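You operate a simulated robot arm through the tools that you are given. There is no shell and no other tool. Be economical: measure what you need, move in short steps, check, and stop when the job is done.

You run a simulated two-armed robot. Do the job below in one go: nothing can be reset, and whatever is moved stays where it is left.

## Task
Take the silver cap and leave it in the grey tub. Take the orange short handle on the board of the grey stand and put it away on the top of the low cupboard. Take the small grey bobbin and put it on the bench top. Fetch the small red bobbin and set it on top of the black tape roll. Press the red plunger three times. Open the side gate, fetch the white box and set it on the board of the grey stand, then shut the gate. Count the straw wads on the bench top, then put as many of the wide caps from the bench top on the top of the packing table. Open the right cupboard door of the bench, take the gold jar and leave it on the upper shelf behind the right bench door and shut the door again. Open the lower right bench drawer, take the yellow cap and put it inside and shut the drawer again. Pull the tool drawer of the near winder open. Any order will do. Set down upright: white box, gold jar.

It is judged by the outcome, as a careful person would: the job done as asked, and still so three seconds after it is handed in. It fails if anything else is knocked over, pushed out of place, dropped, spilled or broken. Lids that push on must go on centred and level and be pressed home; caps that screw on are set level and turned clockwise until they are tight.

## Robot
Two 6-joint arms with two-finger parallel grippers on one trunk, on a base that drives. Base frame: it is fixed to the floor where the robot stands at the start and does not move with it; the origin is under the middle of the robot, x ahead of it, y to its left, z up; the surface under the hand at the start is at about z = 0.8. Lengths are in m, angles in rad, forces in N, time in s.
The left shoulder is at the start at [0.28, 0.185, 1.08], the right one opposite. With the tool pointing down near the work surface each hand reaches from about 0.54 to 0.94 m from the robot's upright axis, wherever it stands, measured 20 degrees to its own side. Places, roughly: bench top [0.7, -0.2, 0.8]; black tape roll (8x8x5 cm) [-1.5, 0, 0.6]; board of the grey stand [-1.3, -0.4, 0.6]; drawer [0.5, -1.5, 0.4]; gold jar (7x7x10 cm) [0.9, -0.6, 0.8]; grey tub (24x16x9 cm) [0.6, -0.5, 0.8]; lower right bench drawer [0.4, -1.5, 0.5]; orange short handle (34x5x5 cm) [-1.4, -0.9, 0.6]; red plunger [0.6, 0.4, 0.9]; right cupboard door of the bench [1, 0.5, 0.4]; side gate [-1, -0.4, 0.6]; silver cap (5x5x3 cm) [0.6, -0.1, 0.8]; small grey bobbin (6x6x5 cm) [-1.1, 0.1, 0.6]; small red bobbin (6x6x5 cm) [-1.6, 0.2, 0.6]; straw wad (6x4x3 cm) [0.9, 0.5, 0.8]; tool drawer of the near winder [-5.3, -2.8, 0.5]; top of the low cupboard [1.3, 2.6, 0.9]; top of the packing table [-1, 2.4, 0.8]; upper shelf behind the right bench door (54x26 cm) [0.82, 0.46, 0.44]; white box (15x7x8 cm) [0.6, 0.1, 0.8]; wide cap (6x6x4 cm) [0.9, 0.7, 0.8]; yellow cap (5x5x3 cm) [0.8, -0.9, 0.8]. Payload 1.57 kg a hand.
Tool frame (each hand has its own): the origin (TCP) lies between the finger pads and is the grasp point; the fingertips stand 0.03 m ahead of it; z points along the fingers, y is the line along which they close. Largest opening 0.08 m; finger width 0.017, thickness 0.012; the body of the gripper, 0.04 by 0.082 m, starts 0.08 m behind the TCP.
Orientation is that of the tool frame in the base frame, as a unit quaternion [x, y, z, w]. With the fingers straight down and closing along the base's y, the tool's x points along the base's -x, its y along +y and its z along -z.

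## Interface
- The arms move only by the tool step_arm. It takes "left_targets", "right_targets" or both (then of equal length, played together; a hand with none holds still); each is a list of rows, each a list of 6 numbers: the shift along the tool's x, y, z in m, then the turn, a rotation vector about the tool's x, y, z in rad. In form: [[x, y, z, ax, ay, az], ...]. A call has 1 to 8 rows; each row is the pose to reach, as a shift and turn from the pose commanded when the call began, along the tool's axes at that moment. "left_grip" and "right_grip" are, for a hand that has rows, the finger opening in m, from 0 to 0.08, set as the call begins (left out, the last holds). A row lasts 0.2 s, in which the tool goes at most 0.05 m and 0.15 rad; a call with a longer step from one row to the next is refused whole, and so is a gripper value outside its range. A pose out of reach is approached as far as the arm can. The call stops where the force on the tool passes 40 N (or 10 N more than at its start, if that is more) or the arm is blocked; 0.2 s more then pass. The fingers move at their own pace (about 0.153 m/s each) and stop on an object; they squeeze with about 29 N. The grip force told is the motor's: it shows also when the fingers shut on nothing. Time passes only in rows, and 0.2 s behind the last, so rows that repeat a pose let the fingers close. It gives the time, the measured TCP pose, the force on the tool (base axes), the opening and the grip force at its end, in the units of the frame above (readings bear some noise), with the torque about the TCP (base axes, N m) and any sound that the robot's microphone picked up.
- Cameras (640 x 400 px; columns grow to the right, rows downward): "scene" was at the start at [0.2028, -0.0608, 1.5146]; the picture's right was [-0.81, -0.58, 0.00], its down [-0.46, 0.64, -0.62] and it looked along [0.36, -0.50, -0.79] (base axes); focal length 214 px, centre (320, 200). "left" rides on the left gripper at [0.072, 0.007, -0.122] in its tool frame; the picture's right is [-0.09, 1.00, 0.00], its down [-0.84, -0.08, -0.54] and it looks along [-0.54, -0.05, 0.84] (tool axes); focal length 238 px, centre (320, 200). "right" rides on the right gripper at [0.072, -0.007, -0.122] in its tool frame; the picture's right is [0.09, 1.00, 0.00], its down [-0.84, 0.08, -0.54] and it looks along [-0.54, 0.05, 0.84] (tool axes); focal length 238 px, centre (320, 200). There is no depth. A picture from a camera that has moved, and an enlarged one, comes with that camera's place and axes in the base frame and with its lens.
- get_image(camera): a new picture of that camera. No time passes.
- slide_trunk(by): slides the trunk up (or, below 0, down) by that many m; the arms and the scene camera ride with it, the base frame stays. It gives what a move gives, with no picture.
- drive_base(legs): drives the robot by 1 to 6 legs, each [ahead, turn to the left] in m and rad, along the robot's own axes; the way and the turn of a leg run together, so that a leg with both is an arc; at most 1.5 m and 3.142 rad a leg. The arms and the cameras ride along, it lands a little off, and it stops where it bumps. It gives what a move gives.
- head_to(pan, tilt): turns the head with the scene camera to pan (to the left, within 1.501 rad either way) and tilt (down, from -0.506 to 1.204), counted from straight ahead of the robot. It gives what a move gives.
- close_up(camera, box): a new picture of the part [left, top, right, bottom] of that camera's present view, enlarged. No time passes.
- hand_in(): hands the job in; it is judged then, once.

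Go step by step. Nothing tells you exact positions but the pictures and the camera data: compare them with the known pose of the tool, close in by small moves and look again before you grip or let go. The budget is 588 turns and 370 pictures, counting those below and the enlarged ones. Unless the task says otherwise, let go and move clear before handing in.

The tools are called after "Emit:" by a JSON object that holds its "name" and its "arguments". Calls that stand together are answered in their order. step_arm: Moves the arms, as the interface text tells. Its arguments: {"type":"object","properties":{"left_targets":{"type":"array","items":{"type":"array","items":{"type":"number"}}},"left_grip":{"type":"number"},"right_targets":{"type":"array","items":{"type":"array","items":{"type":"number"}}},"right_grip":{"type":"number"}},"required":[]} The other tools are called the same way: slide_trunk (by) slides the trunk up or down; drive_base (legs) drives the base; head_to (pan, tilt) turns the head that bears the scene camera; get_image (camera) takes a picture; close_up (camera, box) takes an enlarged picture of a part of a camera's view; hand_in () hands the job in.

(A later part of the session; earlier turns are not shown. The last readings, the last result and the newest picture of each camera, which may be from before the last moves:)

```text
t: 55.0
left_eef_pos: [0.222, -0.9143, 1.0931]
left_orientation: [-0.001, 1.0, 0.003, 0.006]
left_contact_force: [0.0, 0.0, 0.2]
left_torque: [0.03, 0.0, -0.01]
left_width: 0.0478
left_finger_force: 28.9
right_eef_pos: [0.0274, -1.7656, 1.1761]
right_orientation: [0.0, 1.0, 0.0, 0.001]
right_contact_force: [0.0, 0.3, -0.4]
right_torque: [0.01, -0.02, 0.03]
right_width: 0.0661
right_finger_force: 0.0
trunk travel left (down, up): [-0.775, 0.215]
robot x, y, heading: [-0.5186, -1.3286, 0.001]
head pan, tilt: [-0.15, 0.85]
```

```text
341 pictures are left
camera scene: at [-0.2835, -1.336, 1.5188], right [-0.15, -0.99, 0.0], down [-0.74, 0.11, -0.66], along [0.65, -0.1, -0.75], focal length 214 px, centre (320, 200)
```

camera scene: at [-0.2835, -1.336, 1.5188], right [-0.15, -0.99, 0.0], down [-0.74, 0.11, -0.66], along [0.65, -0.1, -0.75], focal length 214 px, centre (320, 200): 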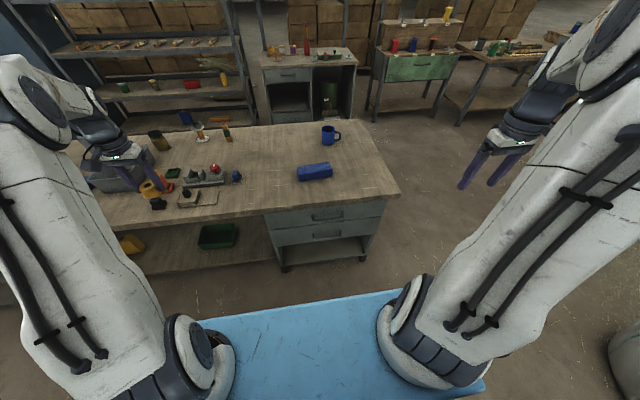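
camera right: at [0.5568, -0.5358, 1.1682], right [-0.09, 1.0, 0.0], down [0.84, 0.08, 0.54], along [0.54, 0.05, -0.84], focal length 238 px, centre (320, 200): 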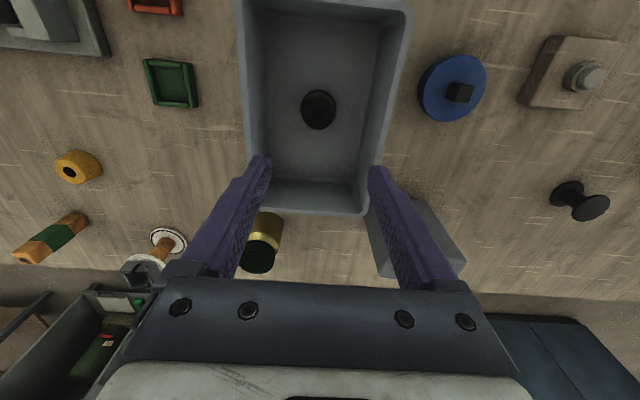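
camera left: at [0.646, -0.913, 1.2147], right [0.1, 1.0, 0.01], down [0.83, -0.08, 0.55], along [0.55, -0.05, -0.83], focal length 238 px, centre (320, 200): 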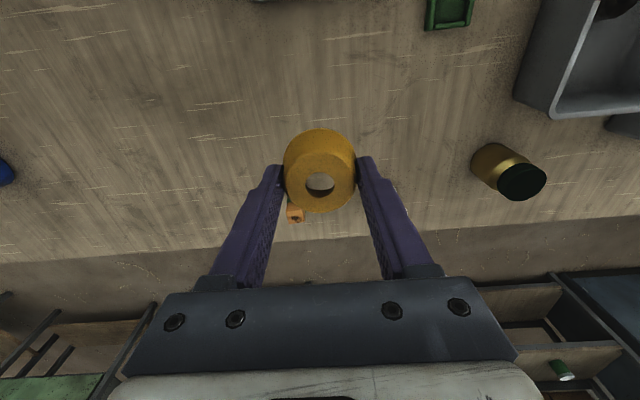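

Emit:
{"name": "close_up", "arguments": {"camera": "scene", "box": [240, 160, 420, 273]}}

Emit:
{"name": "slide_trunk", "arguments": {"by": -0.4}}

Emit:
{"name": "head_to", "arguments": {"pan": -0.2, "tilt": 0.6}}

Emit:
{"name": "get_image", "arguments": {"camera": "scene"}}

```text
3.54 times, centred on (330, 216) of scene
camera zoom: at [-0.2835, -1.336, 1.5188], right [-0.15, -0.99, 0.0], down [-0.74, 0.11, -0.66], along [0.65, -0.1, -0.75], focal length 759 px, centre (285, 142)
```

zoom: 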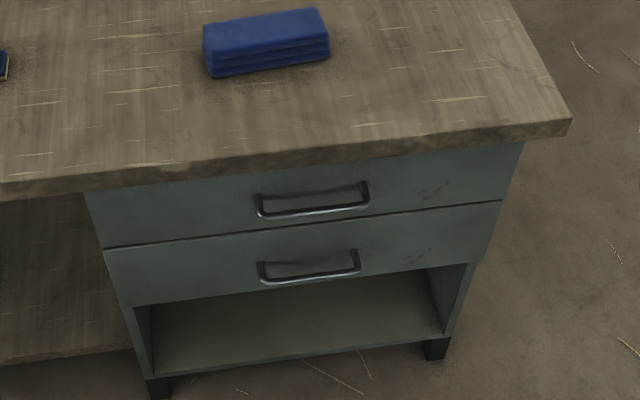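

```text
t: 58.8
left_eef_pos: [0.2223, -0.9138, 0.6924]
left_orientation: [0.0, 1.0, 0.003, 0.005]
left_contact_force: [0.2, -0.7, -0.6]
left_torque: [0.01, 0.03, -0.04]
left_width: 0.0477
left_finger_force: 29.4
right_eef_pos: [0.0275, -1.7647, 0.776]
right_orientation: [0.0, 1.0, 0.0, 0.0]
right_contact_force: [0.1, -1.4, 0.4]
right_torque: [-0.02, 0.0, 0.02]
right_width: 0.0661
right_finger_force: 0.1
trunk travel left (down, up): [-0.375, 0.615]
robot x, y, heading: [-0.5207, -1.3239, 0.003]
head pan, tilt: [-0.15, 0.85]
```

```text
t: 59.6
left_eef_pos: [0.2216, -0.9145, 0.6918]
left_orientation: [0.0, 1.0, 0.004, 0.005]
left_contact_force: [-0.2, -0.1, -0.3]
left_torque: [0.01, -0.02, -0.03]
left_width: 0.0478
left_finger_force: 28.5
right_eef_pos: [0.0284, -1.7665, 0.7767]
right_orientation: [0.0, 1.0, 0.0, 0.0]
right_contact_force: [0.0, -0.2, 0.8]
right_torque: [0.01, -0.01, -0.01]
right_width: 0.066
right_finger_force: 0.1
trunk travel left (down, up): [-0.375, 0.615]
robot x, y, heading: [-0.5244, -1.3248, -0.002]
head pan, tilt: [-0.201, 0.6]
```

```text
339 pictures are left
camera scene: at [-0.2742, -1.3419, 1.1396], right [-0.2, -0.98, 0.0], down [-0.55, 0.11, -0.82], along [0.81, -0.16, -0.57], focal length 214 px, centre (320, 200)
```

scene: 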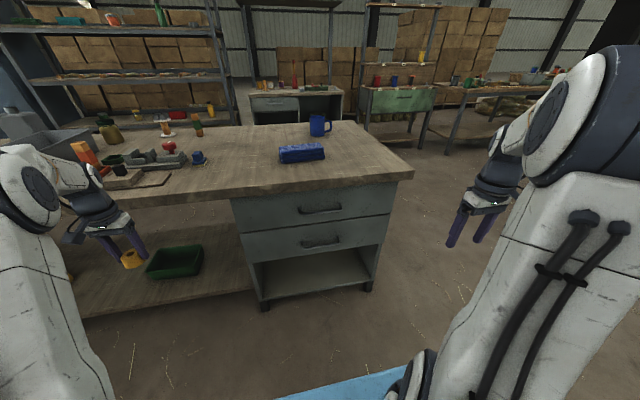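

Emit:
{"name": "step_arm", "arguments": {"right_targets": [[-0.02, 0.0, 0.0, 0, -0.15, 0], [-0.04, 0.0, 0.0, 0, -0.3, 0], [-0.06, 0.02, 0.0, 0, -0.45, 0], [-0.08, 0.04, 0.0, 0, -0.6, 0], [-0.1, 0.06, 0.0, 0, -0.75, 0], [-0.12, 0.08, 0.0, 0, -0.9, 0], [-0.14, 0.1, 0.0, 0, -1.05, 0], [-0.16, 0.12, 0.0, 0, -1.2, 0]], "right_grip": 0.05}}

Emit:
{"name": "step_arm", "arguments": {"right_targets": [[0, 0, 0, 0, -0.15, 0], [0, 0, 0, 0, -0.3, 0], [0, 0, 0, 0, -0.371, 0]]}}

Emit:
{"name": "get_image", "arguments": {"camera": "scene"}}

```text
t: 61.4
left_eef_pos: [0.2221, -0.9151, 0.6927]
left_orientation: [0.0, 1.0, 0.004, 0.005]
left_contact_force: [1.0, 0.4, 0.1]
left_torque: [-0.02, -0.03, -0.02]
left_width: 0.0474
left_finger_force: 29.0
right_eef_pos: [0.1871, -1.6467, 0.7775]
right_orientation: [0.0, 0.825, -0.001, 0.565]
right_contact_force: [0.3, 0.2, 0.1]
right_torque: [0.03, 0.0, -0.01]
right_width: 0.05
right_finger_force: 0.1
trunk travel left (down, up): [-0.375, 0.615]
robot x, y, heading: [-0.5171, -1.3243, -0.001]
head pan, tilt: [-0.201, 0.6]
```

```text
t: 62.2
left_eef_pos: [0.2211, -0.915, 0.6927]
left_orientation: [0.0, 1.0, 0.004, 0.005]
left_contact_force: [-0.8, -0.2, -0.2]
left_torque: [0.0, -0.01, 0.04]
left_width: 0.0476
left_finger_force: 28.7
right_eef_pos: [0.1873, -1.652, 0.795]
right_orientation: [0.002, 0.708, 0.004, 0.706]
right_contact_force: [0.3, -0.5, 0.3]
right_torque: [0.02, -0.02, 0.01]
right_width: 0.0497
right_finger_force: 0.0
right hand out of reach, approached as far as the arm can: row 2, 3
trunk travel left (down, up): [-0.375, 0.615]
robot x, y, heading: [-0.5197, -1.3274, -0.005]
head pan, tilt: [-0.201, 0.6]
```

```text
338 pictures are left
camera scene: at [-0.2742, -1.3419, 1.1397], right [-0.2, -0.98, 0.0], down [-0.55, 0.11, -0.83], along [0.81, -0.16, -0.56], focal length 214 px, centre (320, 200)
```

scene: 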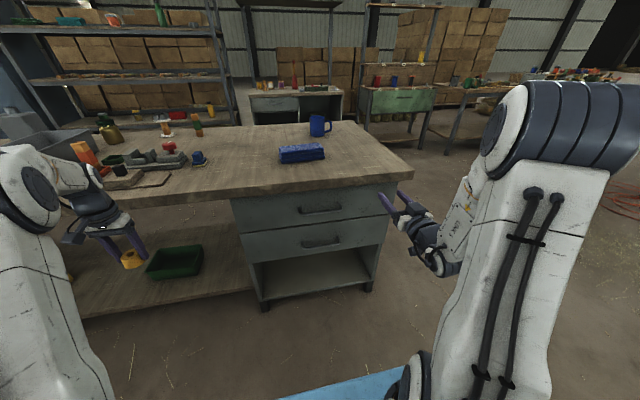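

Emit:
{"name": "step_arm", "arguments": {"right_targets": [[0.02, 0.0, 0, 0, 0, 0.15], [0.04, 0.0, 0, 0, 0, 0.3], [0.07, 0.02, 0, 0, 0, 0.45], [0.1, 0.04, 0, 0, 0, 0.6], [0.13, 0.06, 0, 0, 0, 0.75], [0.16, 0.08, 0, 0, 0, 0.9], [0.18, 0.11, 0, 0, 0, 1.05], [0.2, 0.14, 0, 0, 0, 1.2]]}}

Emit:
{"name": "step_arm", "arguments": {"right_targets": [[0, 0, 0, 0, 0, 0.15], [0, 0, 0, 0, 0, 0.3], [0, 0, 0, 0, 0, 0.371]]}}

Emit:
{"name": "get_image", "arguments": {"camera": "right"}}

Emit:
{"name": "get_image", "arguments": {"camera": "scene"}}

```text
t: 64.0
left_eef_pos: [0.2212, -0.9154, 0.6926]
left_orientation: [0.0, 1.0, 0.004, 0.005]
left_contact_force: [-0.6, -0.1, -0.3]
left_torque: [0.0, 0.01, 0.0]
left_width: 0.0476
left_finger_force: 28.7
right_eef_pos: [0.1979, -1.5571, 0.5995]
right_orientation: [0.395, 0.588, 0.404, 0.579]
right_contact_force: [-1.1, 0.6, 0.0]
right_torque: [-0.01, 0.04, -0.02]
right_width: 0.0503
right_finger_force: 0.1
right hand out of reach, approached as far as the arm can: row 3, 4, 7, 8
trunk travel left (down, up): [-0.375, 0.615]
robot x, y, heading: [-0.5189, -1.3241, 0.002]
head pan, tilt: [-0.201, 0.6]
```

```text
t: 64.8
left_eef_pos: [0.2217, -0.9142, 0.6921]
left_orientation: [0.0, 1.0, 0.004, 0.005]
left_contact_force: [-1.3, 0.3, -0.2]
left_torque: [0.02, 0.0, 0.01]
left_width: 0.0472
left_finger_force: 29.5
right_eef_pos: [0.1987, -1.562, 0.6003]
right_orientation: [0.499, 0.501, 0.502, 0.497]
right_contact_force: [-0.2, 0.3, -0.7]
right_torque: [-0.04, 0.01, 0.0]
right_width: 0.0499
right_finger_force: 0.0
right hand out of reach, approached as far as the arm can: row 1, 2, 3
trunk travel left (down, up): [-0.375, 0.615]
robot x, y, heading: [-0.5205, -1.321, 0.0]
head pan, tilt: [-0.201, 0.6]
```

```text
337 pictures are left
camera right: at [0.0763, -1.49, 0.5931], right [0.0, 0.09, 1.0], down [-0.54, -0.84, 0.08], along [0.84, -0.53, 0.05], focal length 238 px, centre (320, 200)
```

right: 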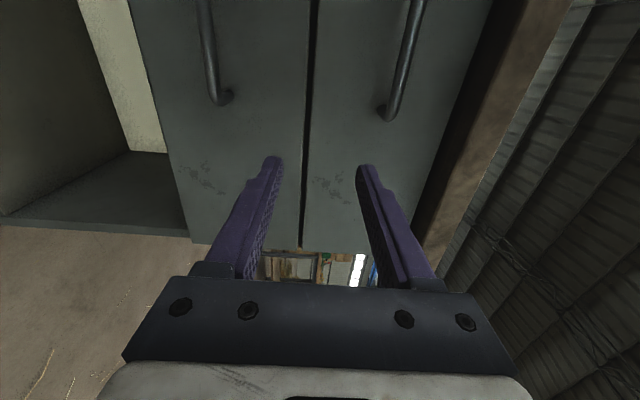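

```text
336 pictures are left
camera scene: at [-0.2742, -1.3419, 1.1397], right [-0.2, -0.98, 0.0], down [-0.55, 0.11, -0.83], along [0.81, -0.16, -0.56], focal length 214 px, centre (320, 200)
```

scene: 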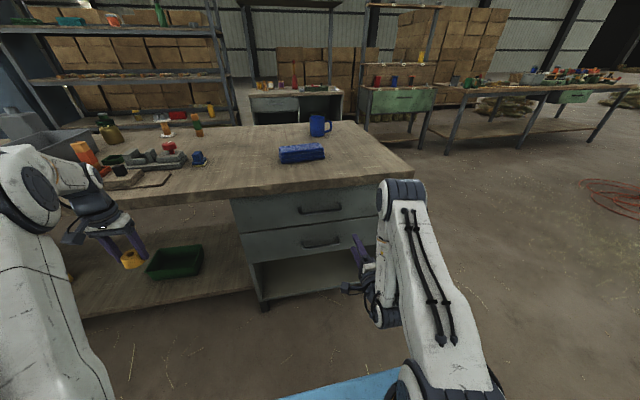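

Emit:
{"name": "step_arm", "arguments": {"right_targets": [[0.01, -0.03, 0.01, 0, 0, 0], [0.03, -0.06, 0.02, 0, 0, 0], [0.05, -0.095, 0.04, 0, 0, 0]]}}

Emit:
{"name": "get_image", "arguments": {"camera": "right"}}

```text
t: 65.6
left_eef_pos: [0.2218, -0.9146, 0.6921]
left_orientation: [0.0, 1.0, 0.003, 0.005]
left_contact_force: [0.5, 1.0, -0.8]
left_torque: [-0.03, 0.0, 0.0]
left_width: 0.0476
left_finger_force: 29.2
right_eef_pos: [0.2232, -1.5599, 0.5062]
right_orientation: [0.493, 0.505, 0.507, 0.495]
right_contact_force: [-0.5, -0.3, 0.5]
right_torque: [-0.01, -0.01, 0.0]
right_width: 0.05
right_finger_force: 0.1
right hand out of reach, approached as far as the arm can: row 1, 2, 3
trunk travel left (down, up): [-0.375, 0.615]
robot x, y, heading: [-0.5191, -1.3272, -0.001]
head pan, tilt: [-0.201, 0.6]
```

```text
335 pictures are left
camera right: at [0.1, -1.4911, 0.4981], right [0.0, 0.09, 1.0], down [-0.52, -0.85, 0.08], along [0.85, -0.52, 0.05], focal length 238 px, centre (320, 200)
```

right: 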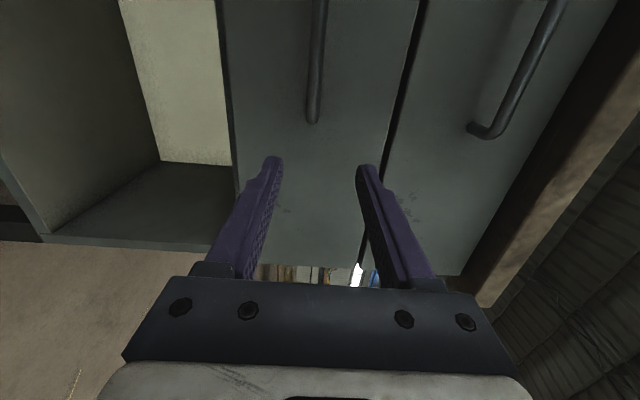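

Emit:
{"name": "step_arm", "arguments": {"right_targets": [[0.02, -0.003, 0.0, 0, 0.12, 0], [0.04, -0.006, 0.0, 0, 0.24, 0], [0.06, -0.009, 0.01, 0, 0.35, 0], [0.06, -0.009, 0.01, 0, 0.35, 0]]}}

Emit:
{"name": "get_image", "arguments": {"camera": "right"}}

```text
t: 66.6
left_eef_pos: [0.222, -0.9145, 0.693]
left_orientation: [0.001, 1.0, 0.003, 0.005]
left_contact_force: [0.3, 1.0, 0.6]
left_torque: [-0.01, -0.02, 0.02]
left_width: 0.0475
left_finger_force: 28.9
right_eef_pos: [0.2336, -1.5024, 0.4973]
right_orientation: [0.405, 0.579, 0.58, 0.405]
right_contact_force: [-0.2, -0.6, 0.8]
right_torque: [-0.01, -0.02, 0.0]
right_width: 0.05
right_finger_force: 0.1
trunk travel left (down, up): [-0.375, 0.615]
robot x, y, heading: [-0.5212, -1.3238, 0.005]
head pan, tilt: [-0.201, 0.6]
```

```text
334 pictures are left
camera right: at [0.094, -1.4762, 0.4891], right [-0.03, 0.09, 1.0], down [-0.22, -0.97, 0.08], along [0.97, -0.22, 0.05], focal length 238 px, centre (320, 200)
```

right: 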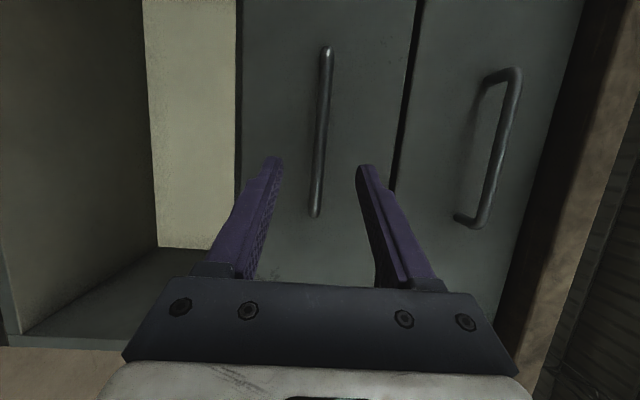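

Emit:
{"name": "step_arm", "arguments": {"right_targets": [[-0.001, -0.001, 0.04, 0, 0, 0], [-0.002, -0.002, 0.07, 0, 0, 0], [-0.002, -0.002, 0.082, 0, 0, 0]]}}

Emit:
{"name": "get_image", "arguments": {"camera": "right"}}

```text
t: 67.4
left_eef_pos: [0.2223, -0.9148, 0.6923]
left_orientation: [0.0, 1.0, 0.004, 0.006]
left_contact_force: [-0.5, 0.3, -0.8]
left_torque: [0.0, -0.04, 0.02]
left_width: 0.0474
left_finger_force: 28.7
right_eef_pos: [0.311, -1.4763, 0.4949]
right_orientation: [0.405, 0.579, 0.58, 0.405]
right_contact_force: [-0.2, -0.4, 0.4]
right_torque: [0.0, 0.01, 0.02]
right_width: 0.05
right_finger_force: 0.0
trunk travel left (down, up): [-0.375, 0.615]
robot x, y, heading: [-0.5217, -1.3238, 0.001]
head pan, tilt: [-0.201, 0.6]
```

```text
333 pictures are left
camera right: at [0.1723, -1.4504, 0.488], right [-0.03, 0.09, 1.0], down [-0.22, -0.97, 0.08], along [0.97, -0.22, 0.05], focal length 238 px, centre (320, 200)
```

right: 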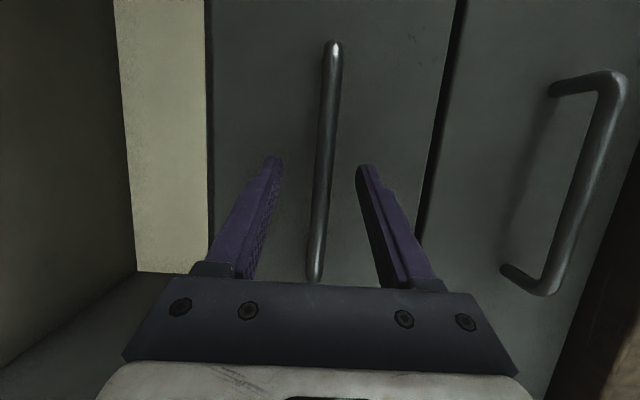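

Emit:
{"name": "step_arm", "arguments": {"right_targets": [[0, 0, 0.0, 0, 0, 0], [0, 0, 0.0, 0, 0, 0]], "right_grip": 0.0}}

Emit:
{"name": "get_image", "arguments": {"camera": "right"}}

```text
t: 68.0
left_eef_pos: [0.2221, -0.9149, 0.6925]
left_orientation: [0.0, 1.0, 0.004, 0.005]
left_contact_force: [0.7, 0.3, -0.8]
left_torque: [0.03, -0.02, 0.01]
left_width: 0.0475
left_finger_force: 29.2
right_eef_pos: [0.3119, -1.4775, 0.4972]
right_orientation: [0.403, 0.579, 0.581, 0.406]
right_contact_force: [-1.4, 0.1, 8.8]
right_torque: [0.04, -0.09, -0.03]
right_width: 0.0116
right_finger_force: 29.3
trunk travel left (down, up): [-0.375, 0.615]
robot x, y, heading: [-0.5186, -1.3264, -0.003]
head pan, tilt: [-0.201, 0.6]
```

```text
332 pictures are left
camera right: at [0.1726, -1.4504, 0.489], right [-0.04, 0.09, 1.0], down [-0.22, -0.97, 0.08], along [0.97, -0.22, 0.05], focal length 238 px, centre (320, 200)
```

right: 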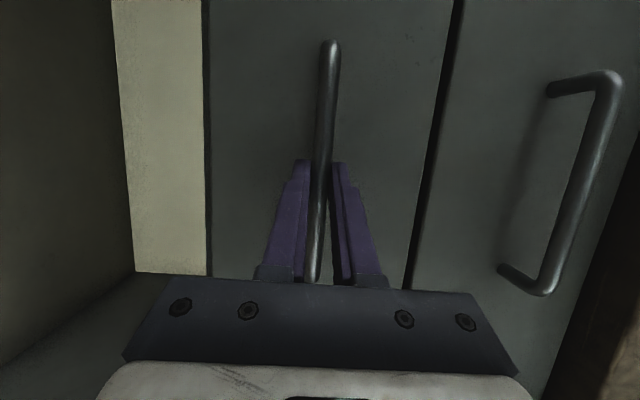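

Emit:
{"name": "step_arm", "arguments": {"right_targets": [[0.007, 0, -0.019, 0, 0, 0], [0.014, 0, -0.038, 0, 0, 0], [0.024, 0, -0.066, 0, 0, 0], [0.034, 0, -0.094, 0, 0, 0], [0.045, 0, -0.122, 0, 0, 0], [0.055, 0, -0.15, 0, 0, 0]]}}

Emit:
{"name": "get_image", "arguments": {"camera": "scene"}}

```text
t: 69.4
left_eef_pos: [0.2215, -0.9129, 0.692]
left_orientation: [-0.001, 1.0, 0.003, 0.005]
left_contact_force: [-0.3, 0.3, 0.3]
left_torque: [-0.04, -0.03, 0.03]
left_width: 0.0474
left_finger_force: 29.1
right_eef_pos: [0.1657, -1.4835, 0.4968]
right_orientation: [0.399, 0.582, 0.586, 0.399]
right_contact_force: [0.8, 3.1, 7.7]
right_torque: [-0.13, -0.17, 0.05]
right_width: 0.0117
right_finger_force: 29.3
right hand out of reach, approached as far as the arm can: row 6
trunk travel left (down, up): [-0.375, 0.615]
robot x, y, heading: [-0.5227, -1.3265, 0.006]
head pan, tilt: [-0.201, 0.6]
stopped in row 6 (right hand): the force on the tool passed its limit at 55 N (the readings are from after the stop); the commanded pose is now the measured one
```

```text
331 pictures are left
camera scene: at [-0.2745, -1.3413, 1.1393], right [-0.2, -0.98, 0.0], down [-0.55, 0.11, -0.83], along [0.81, -0.16, -0.56], focal length 214 px, centre (320, 200)
```

scene: 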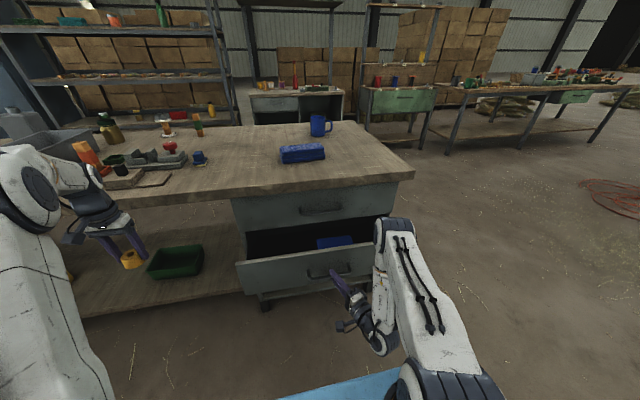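

Emit:
{"name": "head_to", "arguments": {"pan": 1.5, "tilt": 0.9}}

Emit:
{"name": "get_image", "arguments": {"camera": "scene"}}

```text
t: 71.2
left_eef_pos: [0.2209, -0.9121, 0.6936]
left_orientation: [-0.001, 1.0, 0.003, 0.005]
left_contact_force: [-0.3, -0.2, -0.2]
left_torque: [0.0, -0.01, 0.0]
left_width: 0.0471
left_finger_force: 29.4
right_eef_pos: [0.1658, -1.4829, 0.4962]
right_orientation: [0.4, 0.582, 0.586, 0.398]
right_contact_force: [1.1, 4.9, 19.1]
right_torque: [-0.17, -0.27, 0.52]
right_width: 0.0117
right_finger_force: 29.6
trunk travel left (down, up): [-0.375, 0.615]
robot x, y, heading: [-0.5219, -1.3222, 0.004]
head pan, tilt: [1.499, 0.901]
```

```text
330 pictures are left
camera scene: at [-0.3562, -1.2485, 1.115], right [1.0, -0.07, 0.0], down [-0.05, -0.78, -0.62], along [0.04, 0.62, -0.78], focal length 214 px, centre (320, 200)
```

scene: 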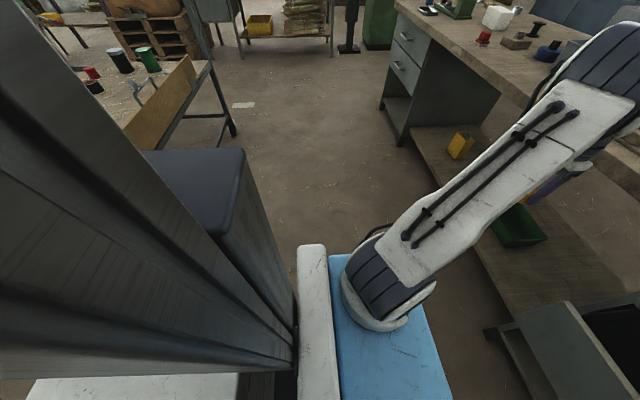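

Emit:
{"name": "step_arm", "arguments": {"right_targets": [[0, 0, 0, 0, 0.14, 0], [0, 0, 0, 0, 0.28, 0], [0, 0, 0, 0, 0.42, 0], [0, 0, 0, 0, 0.56, 0]]}}

```text
t: 72.2
left_eef_pos: [0.2205, -0.9136, 0.6917]
left_orientation: [-0.001, 1.0, 0.003, 0.004]
left_contact_force: [-0.5, 0.2, 0.0]
left_torque: [0.02, -0.03, 0.0]
left_width: 0.0472
left_finger_force: 29.1
right_eef_pos: [0.1653, -1.4848, 0.4975]
right_orientation: [0.223, 0.669, 0.674, 0.222]
right_contact_force: [1.0, -8.2, 16.2]
right_torque: [-0.4, -0.19, -0.93]
right_width: 0.0122
right_finger_force: 29.6
trunk travel left (down, up): [-0.375, 0.615]
robot x, y, heading: [-0.521, -1.3261, 0.005]
head pan, tilt: [1.499, 0.901]
```

Emit:
{"name": "step_arm", "arguments": {"right_targets": [[0.016, 0.002, -0.012, 0, 0, 0], [0.032, 0.002, -0.024, 0, 0, 0], [0.048, 0.002, -0.036, 0, 0, 0], [0.064, 0.002, -0.048, 0, 0, 0], [0.08, 0.002, -0.06, 0, 0, 0]]}}

Emit:
{"name": "head_to", "arguments": {"pan": -0.1, "tilt": 0.75}}

Emit:
{"name": "get_image", "arguments": {"camera": "scene"}}

```text
t: 73.4
left_eef_pos: [0.221, -0.9125, 0.6915]
left_orientation: [-0.001, 1.0, 0.004, 0.005]
left_contact_force: [0.6, -0.1, -0.7]
left_torque: [-0.02, -0.04, 0.0]
left_width: 0.0469
left_finger_force: 29.1
right_eef_pos: [0.0638, -1.4839, 0.4963]
right_orientation: [0.222, 0.671, 0.673, 0.22]
right_contact_force: [0.4, 5.3, -18.3]
right_torque: [-0.5, 0.24, 0.07]
right_width: 0.0121
right_finger_force: 28.9
trunk travel left (down, up): [-0.375, 0.615]
robot x, y, heading: [-0.5196, -1.3273, 0.005]
head pan, tilt: [1.499, 0.901]
```

```text
t: 75.0
left_eef_pos: [0.2213, -0.913, 0.6906]
left_orientation: [0.0, 1.0, 0.003, 0.006]
left_contact_force: [0.3, 0.3, -0.2]
left_torque: [0.02, -0.02, 0.02]
left_width: 0.0473
left_finger_force: 29.4
right_eef_pos: [0.0642, -1.4838, 0.4967]
right_orientation: [0.222, 0.672, 0.672, 0.219]
right_contact_force: [-0.9, 16.1, -19.5]
right_torque: [-0.35, 0.24, -0.06]
right_width: 0.0117
right_finger_force: 29.3
trunk travel left (down, up): [-0.375, 0.615]
robot x, y, heading: [-0.5186, -1.3267, -0.002]
head pan, tilt: [-0.099, 0.75]
```

```text
329 pictures are left
camera scene: at [-0.2778, -1.3317, 1.1266], right [-0.1, -1.0, 0.0], down [-0.68, 0.07, -0.73], along [0.73, -0.07, -0.68], focal length 214 px, centre (320, 200)
```

scene: 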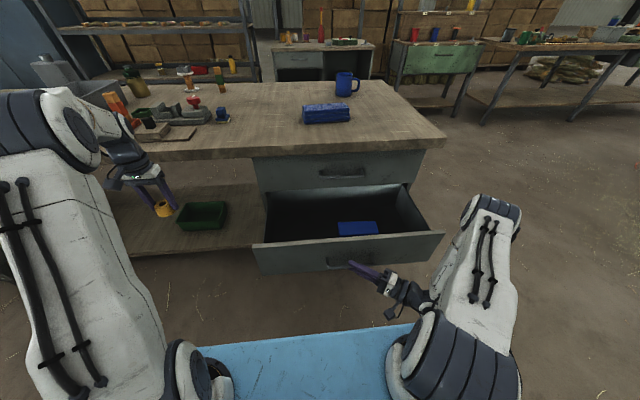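

Emit:
{"name": "step_arm", "arguments": {"right_targets": [[0, 0, 0, 0, 0, 0], [0, 0, 0, 0, 0, 0], [0, 0, -0.03, 0, 0, 0], [0, 0, -0.06, 0, 0, 0], [0, 0, -0.1, 0, 0, 0], [0, 0, -0.14, 0, 0, 0], [0, 0, -0.18, 0, 0, 0]], "right_grip": 0.05}}

Emit:
{"name": "get_image", "arguments": {"camera": "scene"}}

```text
t: 76.6
left_eef_pos: [0.2218, -0.9116, 0.6913]
left_orientation: [0.0, 1.0, 0.003, 0.006]
left_contact_force: [0.3, -0.2, 0.4]
left_torque: [0.01, 0.0, 0.0]
left_width: 0.0469
left_finger_force: 28.7
right_eef_pos: [-0.0421, -1.6292, 0.4988]
right_orientation: [0.222, 0.67, 0.673, 0.221]
right_contact_force: [-0.7, 0.1, 0.5]
right_torque: [-0.01, 0.0, -0.02]
right_width: 0.05
right_finger_force: 0.0
trunk travel left (down, up): [-0.375, 0.615]
robot x, y, heading: [-0.5192, -1.3258, 0.003]
head pan, tilt: [-0.099, 0.75]
```

```text
328 pictures are left
camera scene: at [-0.2782, -1.3318, 1.1267], right [-0.1, -1.0, 0.0], down [-0.68, 0.07, -0.73], along [0.73, -0.07, -0.68], focal length 214 px, centre (320, 200)
```

scene: 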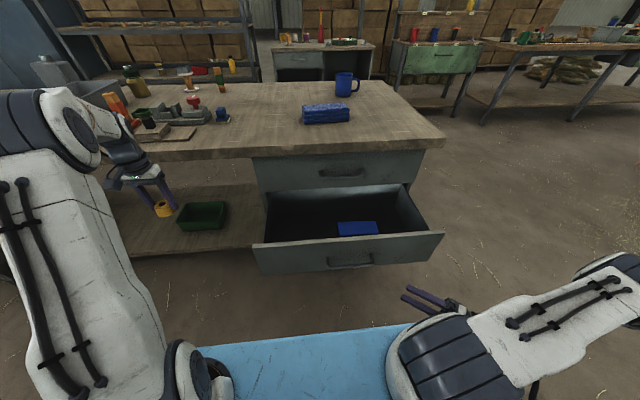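

Emit:
{"name": "step_arm", "arguments": {"left_targets": [[0, -0.05, 0, 0, 0, 0], [0, -0.1, 0, 0, 0, 0], [0, -0.15, 0, 0, 0, 0], [0, -0.2, 0, 0, 0, 0], [0, -0.25, 0, 0, 0, 0], [0, -0.3, 0, 0, 0, 0], [0, -0.35, 0, 0, 0, 0], [0, -0.4, 0, 0, 0, 0]]}}

Emit:
{"name": "get_image", "arguments": {"camera": "left"}}

Emit:
{"name": "get_image", "arguments": {"camera": "scene"}}

```text
t: 78.4
left_eef_pos: [0.2204, -1.3152, 0.6901]
left_orientation: [-0.001, 1.0, 0.003, 0.005]
left_contact_force: [0.3, 0.3, 0.0]
left_torque: [-0.04, -0.01, 0.04]
left_width: 0.0469
left_finger_force: 28.7
right_eef_pos: [-0.0418, -1.6281, 0.4985]
right_orientation: [0.223, 0.67, 0.673, 0.221]
right_contact_force: [-0.4, -0.4, 0.1]
right_torque: [-0.02, -0.02, 0.02]
right_width: 0.0502
right_finger_force: 0.0
trunk travel left (down, up): [-0.375, 0.615]
robot x, y, heading: [-0.5231, -1.3232, 0.003]
head pan, tilt: [-0.099, 0.75]
```

```text
327 pictures are left
camera left: at [0.1484, -1.3101, 0.8124], right [0.09, 1.0, 0.01], down [0.83, -0.08, 0.55], along [0.55, -0.04, -0.83], focal length 238 px, centre (320, 200)
```

left: 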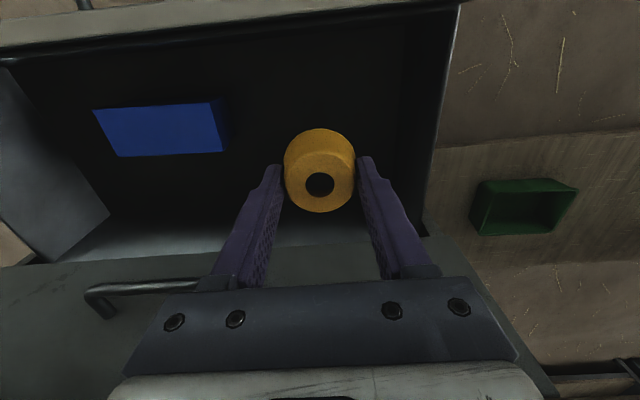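

```text
326 pictures are left
camera scene: at [-0.2784, -1.3317, 1.1268], right [-0.1, -1.0, 0.0], down [-0.68, 0.07, -0.73], along [0.73, -0.07, -0.68], focal length 214 px, centre (320, 200)
```

scene: 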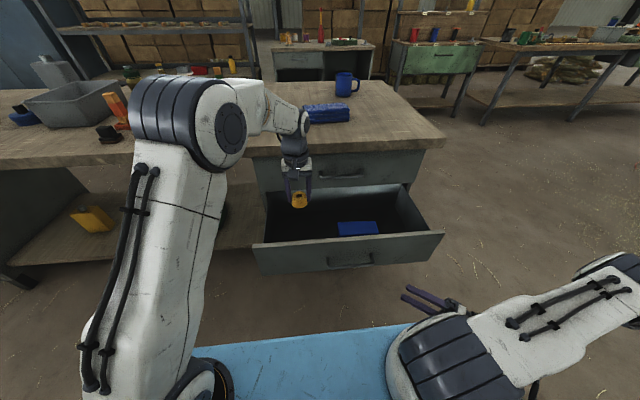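

Emit:
{"name": "step_arm", "arguments": {"left_targets": [[0, -0.02, 0.04, 0, 0, 0], [0, -0.02, 0.08, 0, 0, 0], [0, -0.02, 0.12, 0, 0, 0], [0, -0.02, 0.15, 0, 0, 0], [0, -0.02, 0.17, 0, 0, 0], [0, -0.02, 0.19, 0, 0, 0], [0, -0.02, 0.2, 0, 0, 0]]}}

Emit:
{"name": "get_image", "arguments": {"camera": "left"}}

```text
t: 80.0
left_eef_pos: [0.2237, -1.3317, 0.4871]
left_orientation: [-0.001, 1.0, 0.003, 0.005]
left_contact_force: [0.4, 0.5, -0.6]
left_torque: [0.02, -0.02, 0.05]
left_width: 0.0468
left_finger_force: 28.9
right_eef_pos: [-0.0406, -1.6285, 0.4994]
right_orientation: [0.222, 0.67, 0.673, 0.222]
right_contact_force: [-0.1, -0.1, 0.7]
right_torque: [0.04, -0.01, 0.02]
right_width: 0.05
right_finger_force: 0.1
trunk travel left (down, up): [-0.375, 0.615]
robot x, y, heading: [-0.5182, -1.3263, 0.004]
head pan, tilt: [-0.099, 0.75]
```

```text
325 pictures are left
camera left: at [0.1512, -1.3272, 0.6102], right [0.09, 1.0, 0.01], down [0.83, -0.08, 0.55], along [0.55, -0.04, -0.83], focal length 238 px, centre (320, 200)
```

left: 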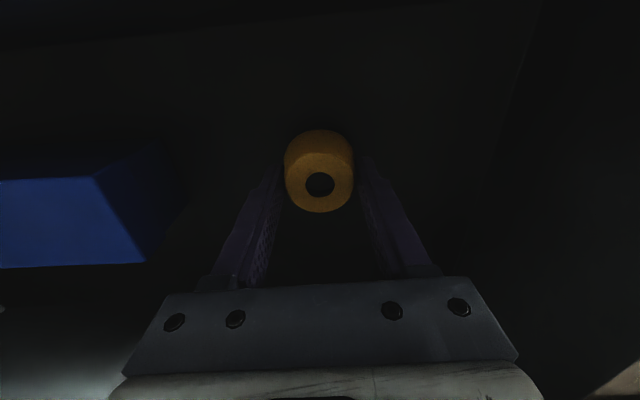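

Still no contact; I lower further in small steps until the cap touches the drawer floor.

Emit:
{"name": "step_arm", "arguments": {"left_targets": [[0, 0, 0.008, 0, 0, 0], [0, 0, 0.016, 0, 0, 0], [0, 0, 0.024, 0, 0, 0], [0, 0, 0.032, 0, 0, 0], [0, 0, 0.04, 0, 0, 0]]}}

```text
t: 81.2
left_eef_pos: [0.23, -1.3334, 0.4608]
left_orientation: [-0.002, 1.0, -0.001, 0.014]
left_contact_force: [0.6, 3.2, 14.9]
left_torque: [-0.11, 0.08, -0.15]
left_width: 0.0462
left_finger_force: 29.3
right_eef_pos: [-0.0423, -1.6286, 0.4988]
right_orientation: [0.223, 0.67, 0.673, 0.222]
right_contact_force: [-0.2, 0.0, 0.1]
right_torque: [-0.03, 0.01, 0.0]
right_width: 0.0499
right_finger_force: 0.1
trunk travel left (down, up): [-0.375, 0.615]
robot x, y, heading: [-0.5216, -1.3268, 0.005]
head pan, tilt: [-0.099, 0.75]
stopped in row 5 (left hand): the force on the tool passed its limit at 49 N (the readings are from after the stop); the commanded pose is now the measured one
```

Emit:
{"name": "step_arm", "arguments": {"left_targets": [[0, 0, -0.002, 0, 0, 0], [0, 0, -0.004, 0, 0, 0], [0, 0, -0.05, 0, 0, 0], [0, 0, -0.1, 0, 0, 0], [0, 0, -0.15, 0, 0, 0], [0, 0, -0.2, 0, 0, 0], [0, 0, -0.24, 0, 0, 0]], "left_grip": 0.072}}

Emit:
{"name": "get_image", "arguments": {"camera": "left"}}

```text
t: 82.8
left_eef_pos: [0.2256, -1.3327, 0.698]
left_orientation: [-0.001, 1.0, 0.0, 0.011]
left_contact_force: [0.7, 0.3, -0.5]
left_torque: [0.01, 0.0, 0.01]
left_width: 0.0718
left_finger_force: 0.1
right_eef_pos: [-0.0409, -1.6282, 0.4988]
right_orientation: [0.223, 0.67, 0.673, 0.221]
right_contact_force: [0.2, -0.6, -0.3]
right_torque: [-0.01, 0.02, -0.03]
right_width: 0.0498
right_finger_force: 0.0
trunk travel left (down, up): [-0.375, 0.615]
robot x, y, heading: [-0.5154, -1.3243, 0.001]
head pan, tilt: [-0.099, 0.75]
```

```text
324 pictures are left
camera left: at [0.1511, -1.3268, 0.8189], right [0.09, 1.0, 0.0], down [0.83, -0.08, 0.56], along [0.56, -0.05, -0.83], focal length 238 px, centre (320, 200)
```

left: 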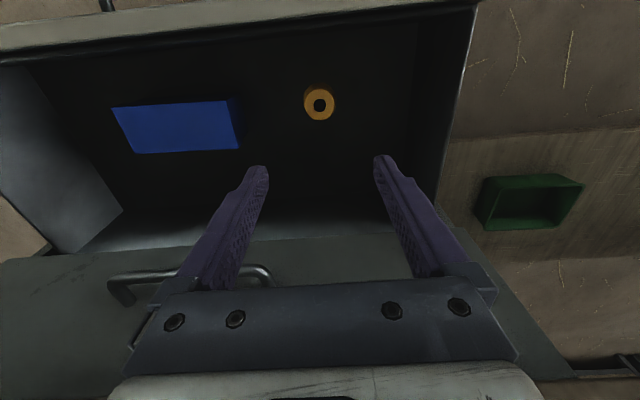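

Emit:
{"name": "step_arm", "arguments": {"left_targets": [[0, 0.05, 0, 0, 0, 0], [0, 0.1, 0, 0, 0, 0], [0, 0.15, 0, 0, 0, 0], [0, 0.2, 0, 0, 0, 0], [0, 0.25, 0, 0, 0, 0], [0.04, 0.28, 0, 0, 0, 0], [0.08, 0.3, 0, 0, 0, 0], [0.12, 0.32, 0, 0, 0, 0]]}}

Emit:
{"name": "step_arm", "arguments": {"right_targets": [[0, 0, 0.05, 0, 0, 0], [0, 0, 0.1, 0, 0, 0], [0, 0, 0.14, 0, 0, 0], [0, 0, 0.165, 0, 0, 0], [0, 0, 0.18, 0, 0, 0]]}}

Emit:
{"name": "get_image", "arguments": {"camera": "right"}}

```text
t: 84.6
left_eef_pos: [0.1048, -1.0146, 0.6951]
left_orientation: [-0.001, 1.0, 0.0, 0.011]
left_contact_force: [0.2, -0.3, 0.1]
left_torque: [0.01, -0.04, 0.02]
left_width: 0.0721
left_finger_force: 0.0
right_eef_pos: [-0.0405, -1.6275, 0.4988]
right_orientation: [0.223, 0.67, 0.673, 0.221]
right_contact_force: [0.4, 0.1, 1.1]
right_torque: [0.02, 0.02, 0.02]
right_width: 0.0502
right_finger_force: 0.0
trunk travel left (down, up): [-0.375, 0.615]
robot x, y, heading: [-0.5201, -1.3243, 0.003]
head pan, tilt: [-0.099, 0.75]
```

```text
t: 85.8
left_eef_pos: [0.1046, -1.0142, 0.6966]
left_orientation: [-0.002, 1.0, 0.001, 0.011]
left_contact_force: [0.1, 0.6, 0.1]
left_torque: [0.0, 0.0, 0.0]
left_width: 0.0718
left_finger_force: 0.0
right_eef_pos: [0.0672, -1.4833, 0.5012]
right_orientation: [0.222, 0.67, 0.673, 0.221]
right_contact_force: [-1.1, -0.2, 0.2]
right_torque: [-0.02, 0.04, 0.01]
right_width: 0.0501
right_finger_force: 0.1
trunk travel left (down, up): [-0.375, 0.615]
robot x, y, heading: [-0.5146, -1.3222, 0.004]
head pan, tilt: [-0.099, 0.75]
```

```text
323 pictures are left
camera right: at [-0.0638, -1.5377, 0.493], right [-0.07, 0.05, 1.0], down [0.35, -0.93, 0.07], along [0.93, 0.35, 0.05], focal length 238 px, centre (320, 200)
```

right: 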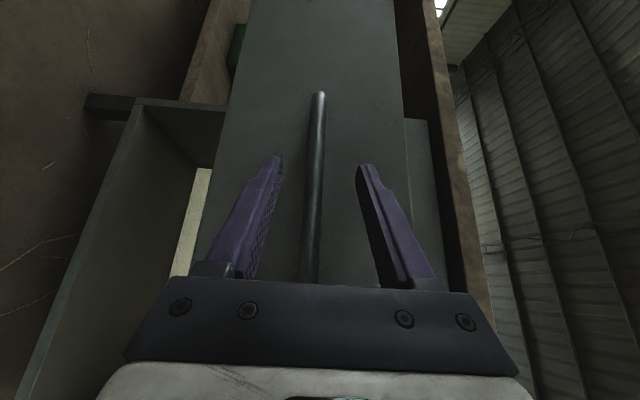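

Bar is between the fingers again. I grip it and push the drawer shut.

Emit:
{"name": "step_arm", "arguments": {"right_targets": [[0, -0.002, 0, 0, 0, 0], [0, -0.002, 0, 0, 0, 0], [-0.024, -0.003, 0.018, 0, 0, 0], [-0.052, -0.003, 0.039, 0, 0, 0], [-0.08, -0.003, 0.06, 0, 0, 0], [-0.112, -0.003, 0.084, 0, 0, 0], [-0.144, -0.003, 0.107, 0, 0, 0], [-0.168, -0.003, 0.125, 0, 0, 0]], "right_grip": 0.0}}

Emit:
{"name": "step_arm", "arguments": {"right_targets": [[-0.012, 0, 0.009, 0, 0, 0], [-0.02, 0, 0.015, 0, 0, 0], [-0.028, 0, 0.021, 0, 0, 0], [-0.036, 0, 0.027, 0, 0, 0], [-0.042, 0, 0.032, 0, 0, 0]]}}

Emit:
{"name": "get_image", "arguments": {"camera": "scene"}}

```text
t: 87.6
left_eef_pos: [0.1039, -1.0142, 0.6954]
left_orientation: [-0.001, 1.0, 0.0, 0.011]
left_contact_force: [-0.1, 0.0, 0.6]
left_torque: [-0.01, -0.03, 0.01]
left_width: 0.0717
left_finger_force: 0.0
right_eef_pos: [0.2759, -1.4835, 0.4968]
right_orientation: [0.223, 0.669, 0.673, 0.221]
right_contact_force: [-0.8, -4.3, 1.1]
right_torque: [-0.37, -0.08, -0.34]
right_width: 0.0116
right_finger_force: 29.0
trunk travel left (down, up): [-0.375, 0.615]
robot x, y, heading: [-0.5197, -1.3229, 0.003]
head pan, tilt: [-0.099, 0.75]
```

```text
t: 88.8
left_eef_pos: [0.1039, -1.0151, 0.6963]
left_orientation: [-0.002, 1.0, 0.0, 0.012]
left_contact_force: [-0.4, 0.5, 0.2]
left_torque: [0.02, -0.02, 0.01]
left_width: 0.0719
left_finger_force: 0.1
right_eef_pos: [0.3278, -1.482, 0.4969]
right_orientation: [0.222, 0.67, 0.674, 0.22]
right_contact_force: [-20.0, -3.8, 6.4]
right_torque: [-0.47, -0.01, -0.02]
right_width: 0.0118
right_finger_force: 29.4
trunk travel left (down, up): [-0.375, 0.615]
robot x, y, heading: [-0.5229, -1.3247, 0.002]
head pan, tilt: [-0.099, 0.75]
```

```text
322 pictures are left
camera scene: at [-0.279, -1.3319, 1.1269], right [-0.1, -1.0, 0.0], down [-0.68, 0.07, -0.73], along [0.73, -0.07, -0.68], focal length 214 px, centre (320, 200)
```

scene: 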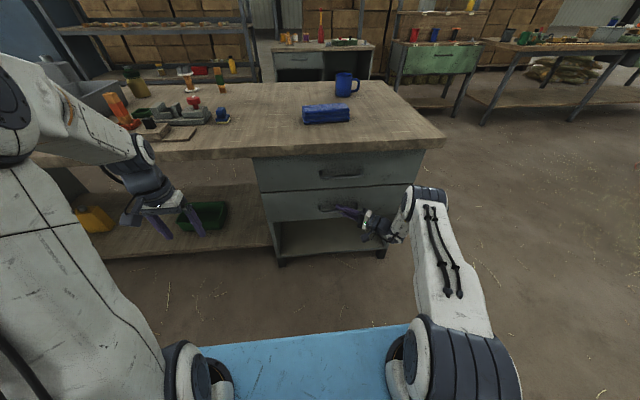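

Emit:
{"name": "step_arm", "arguments": {"right_targets": [[0, 0, 0, 0, 0, 0], [0, 0, 0, 0, 0, 0], [0, 0, -0.03, 0, 0, 0], [0, 0, -0.07, 0, 0, 0], [0, 0, -0.11, 0, 0, 0], [0, 0, -0.15, 0, 0, 0], [0, 0, -0.2, 0, 0, 0]], "right_grip": 0.05}}

Emit:
{"name": "step_arm", "arguments": {"right_targets": [[0.012, 0.0, -0.009, 0.126, 0.0416, -0.0417], [0.024, 0, -0.018, 0.253, 0.083, -0.083], [0.036, 0.01, -0.027, 0.379, 0.125, -0.125], [0.048, 0.02, -0.036, 0.506, 0.166, -0.167], [0.06, 0.03, -0.045, 0.632, 0.208, -0.208], [0.072, 0.05, -0.054, 0.758, 0.25, -0.25], [0.084, 0.07, -0.063, 0.885, 0.291, -0.292], [0.096, 0.09, -0.072, 1.011, 0.333, -0.333]]}}

```text
t: 90.4
left_eef_pos: [0.1046, -1.0138, 0.6956]
left_orientation: [-0.001, 1.0, 0.0, 0.011]
left_contact_force: [0.6, 0.3, 0.0]
left_torque: [-0.02, -0.01, -0.01]
left_width: 0.0722
left_finger_force: 0.0
right_eef_pos: [0.21, -1.6428, 0.4969]
right_orientation: [0.223, 0.669, 0.673, 0.221]
right_contact_force: [1.5, -0.1, -0.8]
right_torque: [0.0, -0.04, 0.01]
right_width: 0.0501
right_finger_force: 0.1
trunk travel left (down, up): [-0.375, 0.615]
robot x, y, heading: [-0.519, -1.3245, 0.001]
head pan, tilt: [-0.099, 0.75]
```

```text
t: 92.2
left_eef_pos: [0.1047, -1.0151, 0.6953]
left_orientation: [-0.002, 1.0, 0.0, 0.011]
left_contact_force: [-0.4, -0.3, 0.4]
left_torque: [0.0, -0.02, 0.0]
left_width: 0.0722
left_finger_force: 0.0
right_eef_pos: [0.0895, -1.6443, 0.5857]
right_orientation: [0.082, 0.962, 0.249, 0.081]
right_contact_force: [0.4, 0.7, 1.0]
right_torque: [0.06, -0.01, -0.03]
right_width: 0.0501
right_finger_force: 0.0
trunk travel left (down, up): [-0.375, 0.615]
robot x, y, heading: [-0.5195, -1.3238, 0.001]
head pan, tilt: [-0.099, 0.75]
```

Emit:
{"name": "step_arm", "arguments": {"right_targets": [[0, 0, 0, 0.126, 0.041, -0.0415], [0, 0, 0, 0.252, 0.082, -0.083], [0, 0, 0, 0.378, 0.123, -0.1245], [0, 0, 0, 0.504, 0.164, -0.166]], "right_grip": 0.08}}

Emit:
{"name": "slide_trunk", "arguments": {"by": 0.4}}

Emit:
{"name": "head_to", "arguments": {"pan": 0.3, "tilt": 0.7}}

Emit:
{"name": "get_image", "arguments": {"camera": "scene"}}

```text
t: 93.2
left_eef_pos: [0.1048, -1.0153, 0.6964]
left_orientation: [-0.002, 1.0, 0.001, 0.011]
left_contact_force: [0.3, 0.4, 0.9]
left_torque: [-0.03, -0.01, 0.04]
left_width: 0.072
left_finger_force: 0.0
right_eef_pos: [0.0896, -1.6453, 0.5855]
right_orientation: [0.001, 1.0, 0.0, 0.0]
right_contact_force: [0.6, -0.2, 0.3]
right_torque: [0.0, 0.04, -0.03]
right_width: 0.0799
right_finger_force: 0.1
trunk travel left (down, up): [-0.375, 0.615]
robot x, y, heading: [-0.5185, -1.3242, 0.004]
head pan, tilt: [-0.099, 0.75]
```

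```text
t: 97.0
left_eef_pos: [0.1054, -1.0143, 1.096]
left_orientation: [-0.001, 1.0, 0.002, 0.011]
left_contact_force: [0.5, -0.3, 0.4]
left_torque: [-0.02, 0.03, 0.0]
left_width: 0.0717
left_finger_force: 0.0
right_eef_pos: [0.0907, -1.6449, 0.9853]
right_orientation: [0.0, 1.0, 0.001, 0.0]
right_contact_force: [0.7, -0.2, 0.4]
right_torque: [-0.03, 0.0, 0.0]
right_width: 0.0802
right_finger_force: 0.1
trunk travel left (down, up): [-0.775, 0.215]
robot x, y, heading: [-0.5193, -1.3243, 0.001]
head pan, tilt: [-0.099, 0.75]
```

```text
t: 97.9
left_eef_pos: [0.1046, -1.0142, 1.0957]
left_orientation: [-0.001, 1.0, 0.001, 0.011]
left_contact_force: [0.4, 0.2, 0.1]
left_torque: [-0.01, 0.0, 0.01]
left_width: 0.072
left_finger_force: 0.0
right_eef_pos: [0.09, -1.6445, 0.9843]
right_orientation: [0.0, 1.0, 0.001, -0.001]
right_contact_force: [0.3, -0.1, 0.7]
right_torque: [0.03, -0.01, 0.03]
right_width: 0.0801
right_finger_force: 0.2
trunk travel left (down, up): [-0.775, 0.215]
robot x, y, heading: [-0.5214, -1.3245, 0.005]
head pan, tilt: [0.3, 0.7]
```

```text
321 pictures are left
camera scene: at [-0.2797, -1.2986, 1.531], right [0.3, -0.95, 0.0], down [-0.61, -0.19, -0.76], along [0.73, 0.23, -0.64], focal length 214 px, centre (320, 200)
```

scene: 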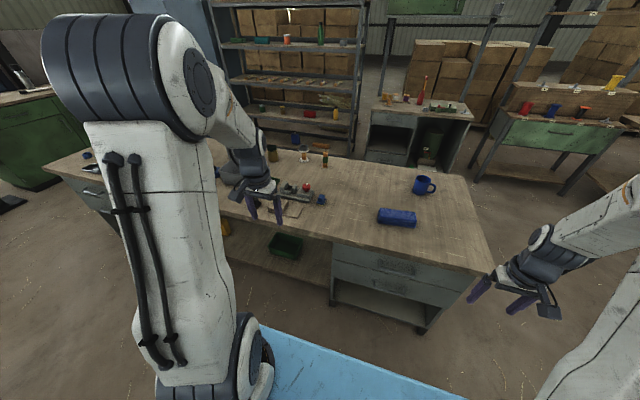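

Emit:
{"name": "step_arm", "arguments": {"left_targets": [[0, 0, -0.05, 0, 0, 0], [0, 0, -0.1, 0, 0, 0], [0, 0, -0.15, 0, 0, 0], [0, 0, -0.15, 0, 0, 0]], "right_targets": [[0, 0, -0.05, 0, 0, 0], [0, 0, -0.1, 0, 0, 0], [0, 0, -0.15, 0, 0, 0], [0, 0.0, -0.2, 0, 0, 0]]}}

Emit:
{"name": "drive_base", "arguments": {"legs": [[0.2, 0], [0, 1.571]]}}

Emit:
{"name": "drive_base", "arguments": {"legs": [[0.9, 0]]}}

Emit:
{"name": "head_to", "arguments": {"pan": 1.2, "tilt": 0.6}}

Emit:
{"name": "get_image", "arguments": {"camera": "scene"}}

```text
t: 98.9
left_eef_pos: [0.101, -1.0175, 1.2466]
left_orientation: [-0.002, 1.0, 0.0, 0.012]
left_contact_force: [0.9, -0.1, 0.2]
left_torque: [-0.01, 0.02, -0.02]
left_width: 0.0718
left_finger_force: 0.1
right_eef_pos: [0.0914, -1.646, 1.1854]
right_orientation: [0.0, 1.0, 0.001, -0.001]
right_contact_force: [-0.1, -0.8, -0.4]
right_torque: [0.01, -0.01, -0.02]
right_width: 0.0798
right_finger_force: 0.0
trunk travel left (down, up): [-0.775, 0.215]
robot x, y, heading: [-0.5201, -1.3278, 0.004]
head pan, tilt: [0.3, 0.7]
```

```text
t: 104.3
left_eef_pos: [-0.6467, -0.7099, 1.2459]
left_orientation: [0.717, -0.697, -0.009, -0.008]
left_contact_force: [-0.3, -0.6, 0.0]
left_torque: [0.01, 0.01, -0.02]
left_width: 0.0718
left_finger_force: 0.0
right_eef_pos: [-0.0171, -0.7073, 1.1855]
right_orientation: [0.715, -0.699, 0.0, 0.001]
right_contact_force: [-0.1, 0.1, 0.0]
right_torque: [0.01, 0.0, -0.01]
right_width: 0.0801
right_finger_force: 0.1
trunk travel left (down, up): [-0.775, 0.215]
robot x, y, heading: [-0.3253, -1.3241, 1.599]
head pan, tilt: [0.3, 0.7]
```

```text
t: 109.1
left_eef_pos: [-0.6862, 0.192, 1.2462]
left_orientation: [0.721, -0.693, -0.008, -0.007]
left_contact_force: [-0.2, -0.2, 0.2]
left_torque: [0.04, 0.0, 0.0]
left_width: 0.072
left_finger_force: 0.1
right_eef_pos: [-0.0575, 0.2052, 1.1855]
right_orientation: [0.719, -0.695, 0.0, 0.0]
right_contact_force: [1.1, 0.5, 0.0]
right_torque: [0.02, 0.02, 0.0]
right_width: 0.0799
right_finger_force: 0.1
trunk travel left (down, up): [-0.775, 0.215]
robot x, y, heading: [-0.3557, -0.4169, 1.61]
head pan, tilt: [0.3, 0.7]
```

```text
t: 110.3
left_eef_pos: [-0.6864, 0.1928, 1.2448]
left_orientation: [0.721, -0.693, -0.008, -0.007]
left_contact_force: [-0.2, -0.3, 0.0]
left_torque: [-0.02, -0.01, 0.0]
left_width: 0.0719
left_finger_force: 0.0
right_eef_pos: [-0.0579, 0.2052, 1.1855]
right_orientation: [0.719, -0.695, 0.0, 0.0]
right_contact_force: [0.5, 0.4, 0.2]
right_torque: [0.0, 0.01, 0.02]
right_width: 0.08
right_finger_force: 0.1
trunk travel left (down, up): [-0.775, 0.215]
robot x, y, heading: [-0.3523, -0.4136, 1.608]
head pan, tilt: [1.201, 0.6]
```

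```text
320 pictures are left
camera scene: at [-0.446, -0.2282, 1.5397], right [0.32, 0.95, 0.0], down [0.53, -0.18, -0.82], along [-0.78, 0.27, -0.57], focal length 214 px, centre (320, 200)
```

scene: 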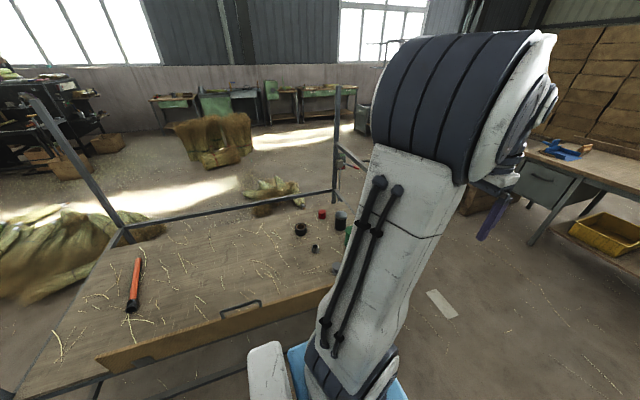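

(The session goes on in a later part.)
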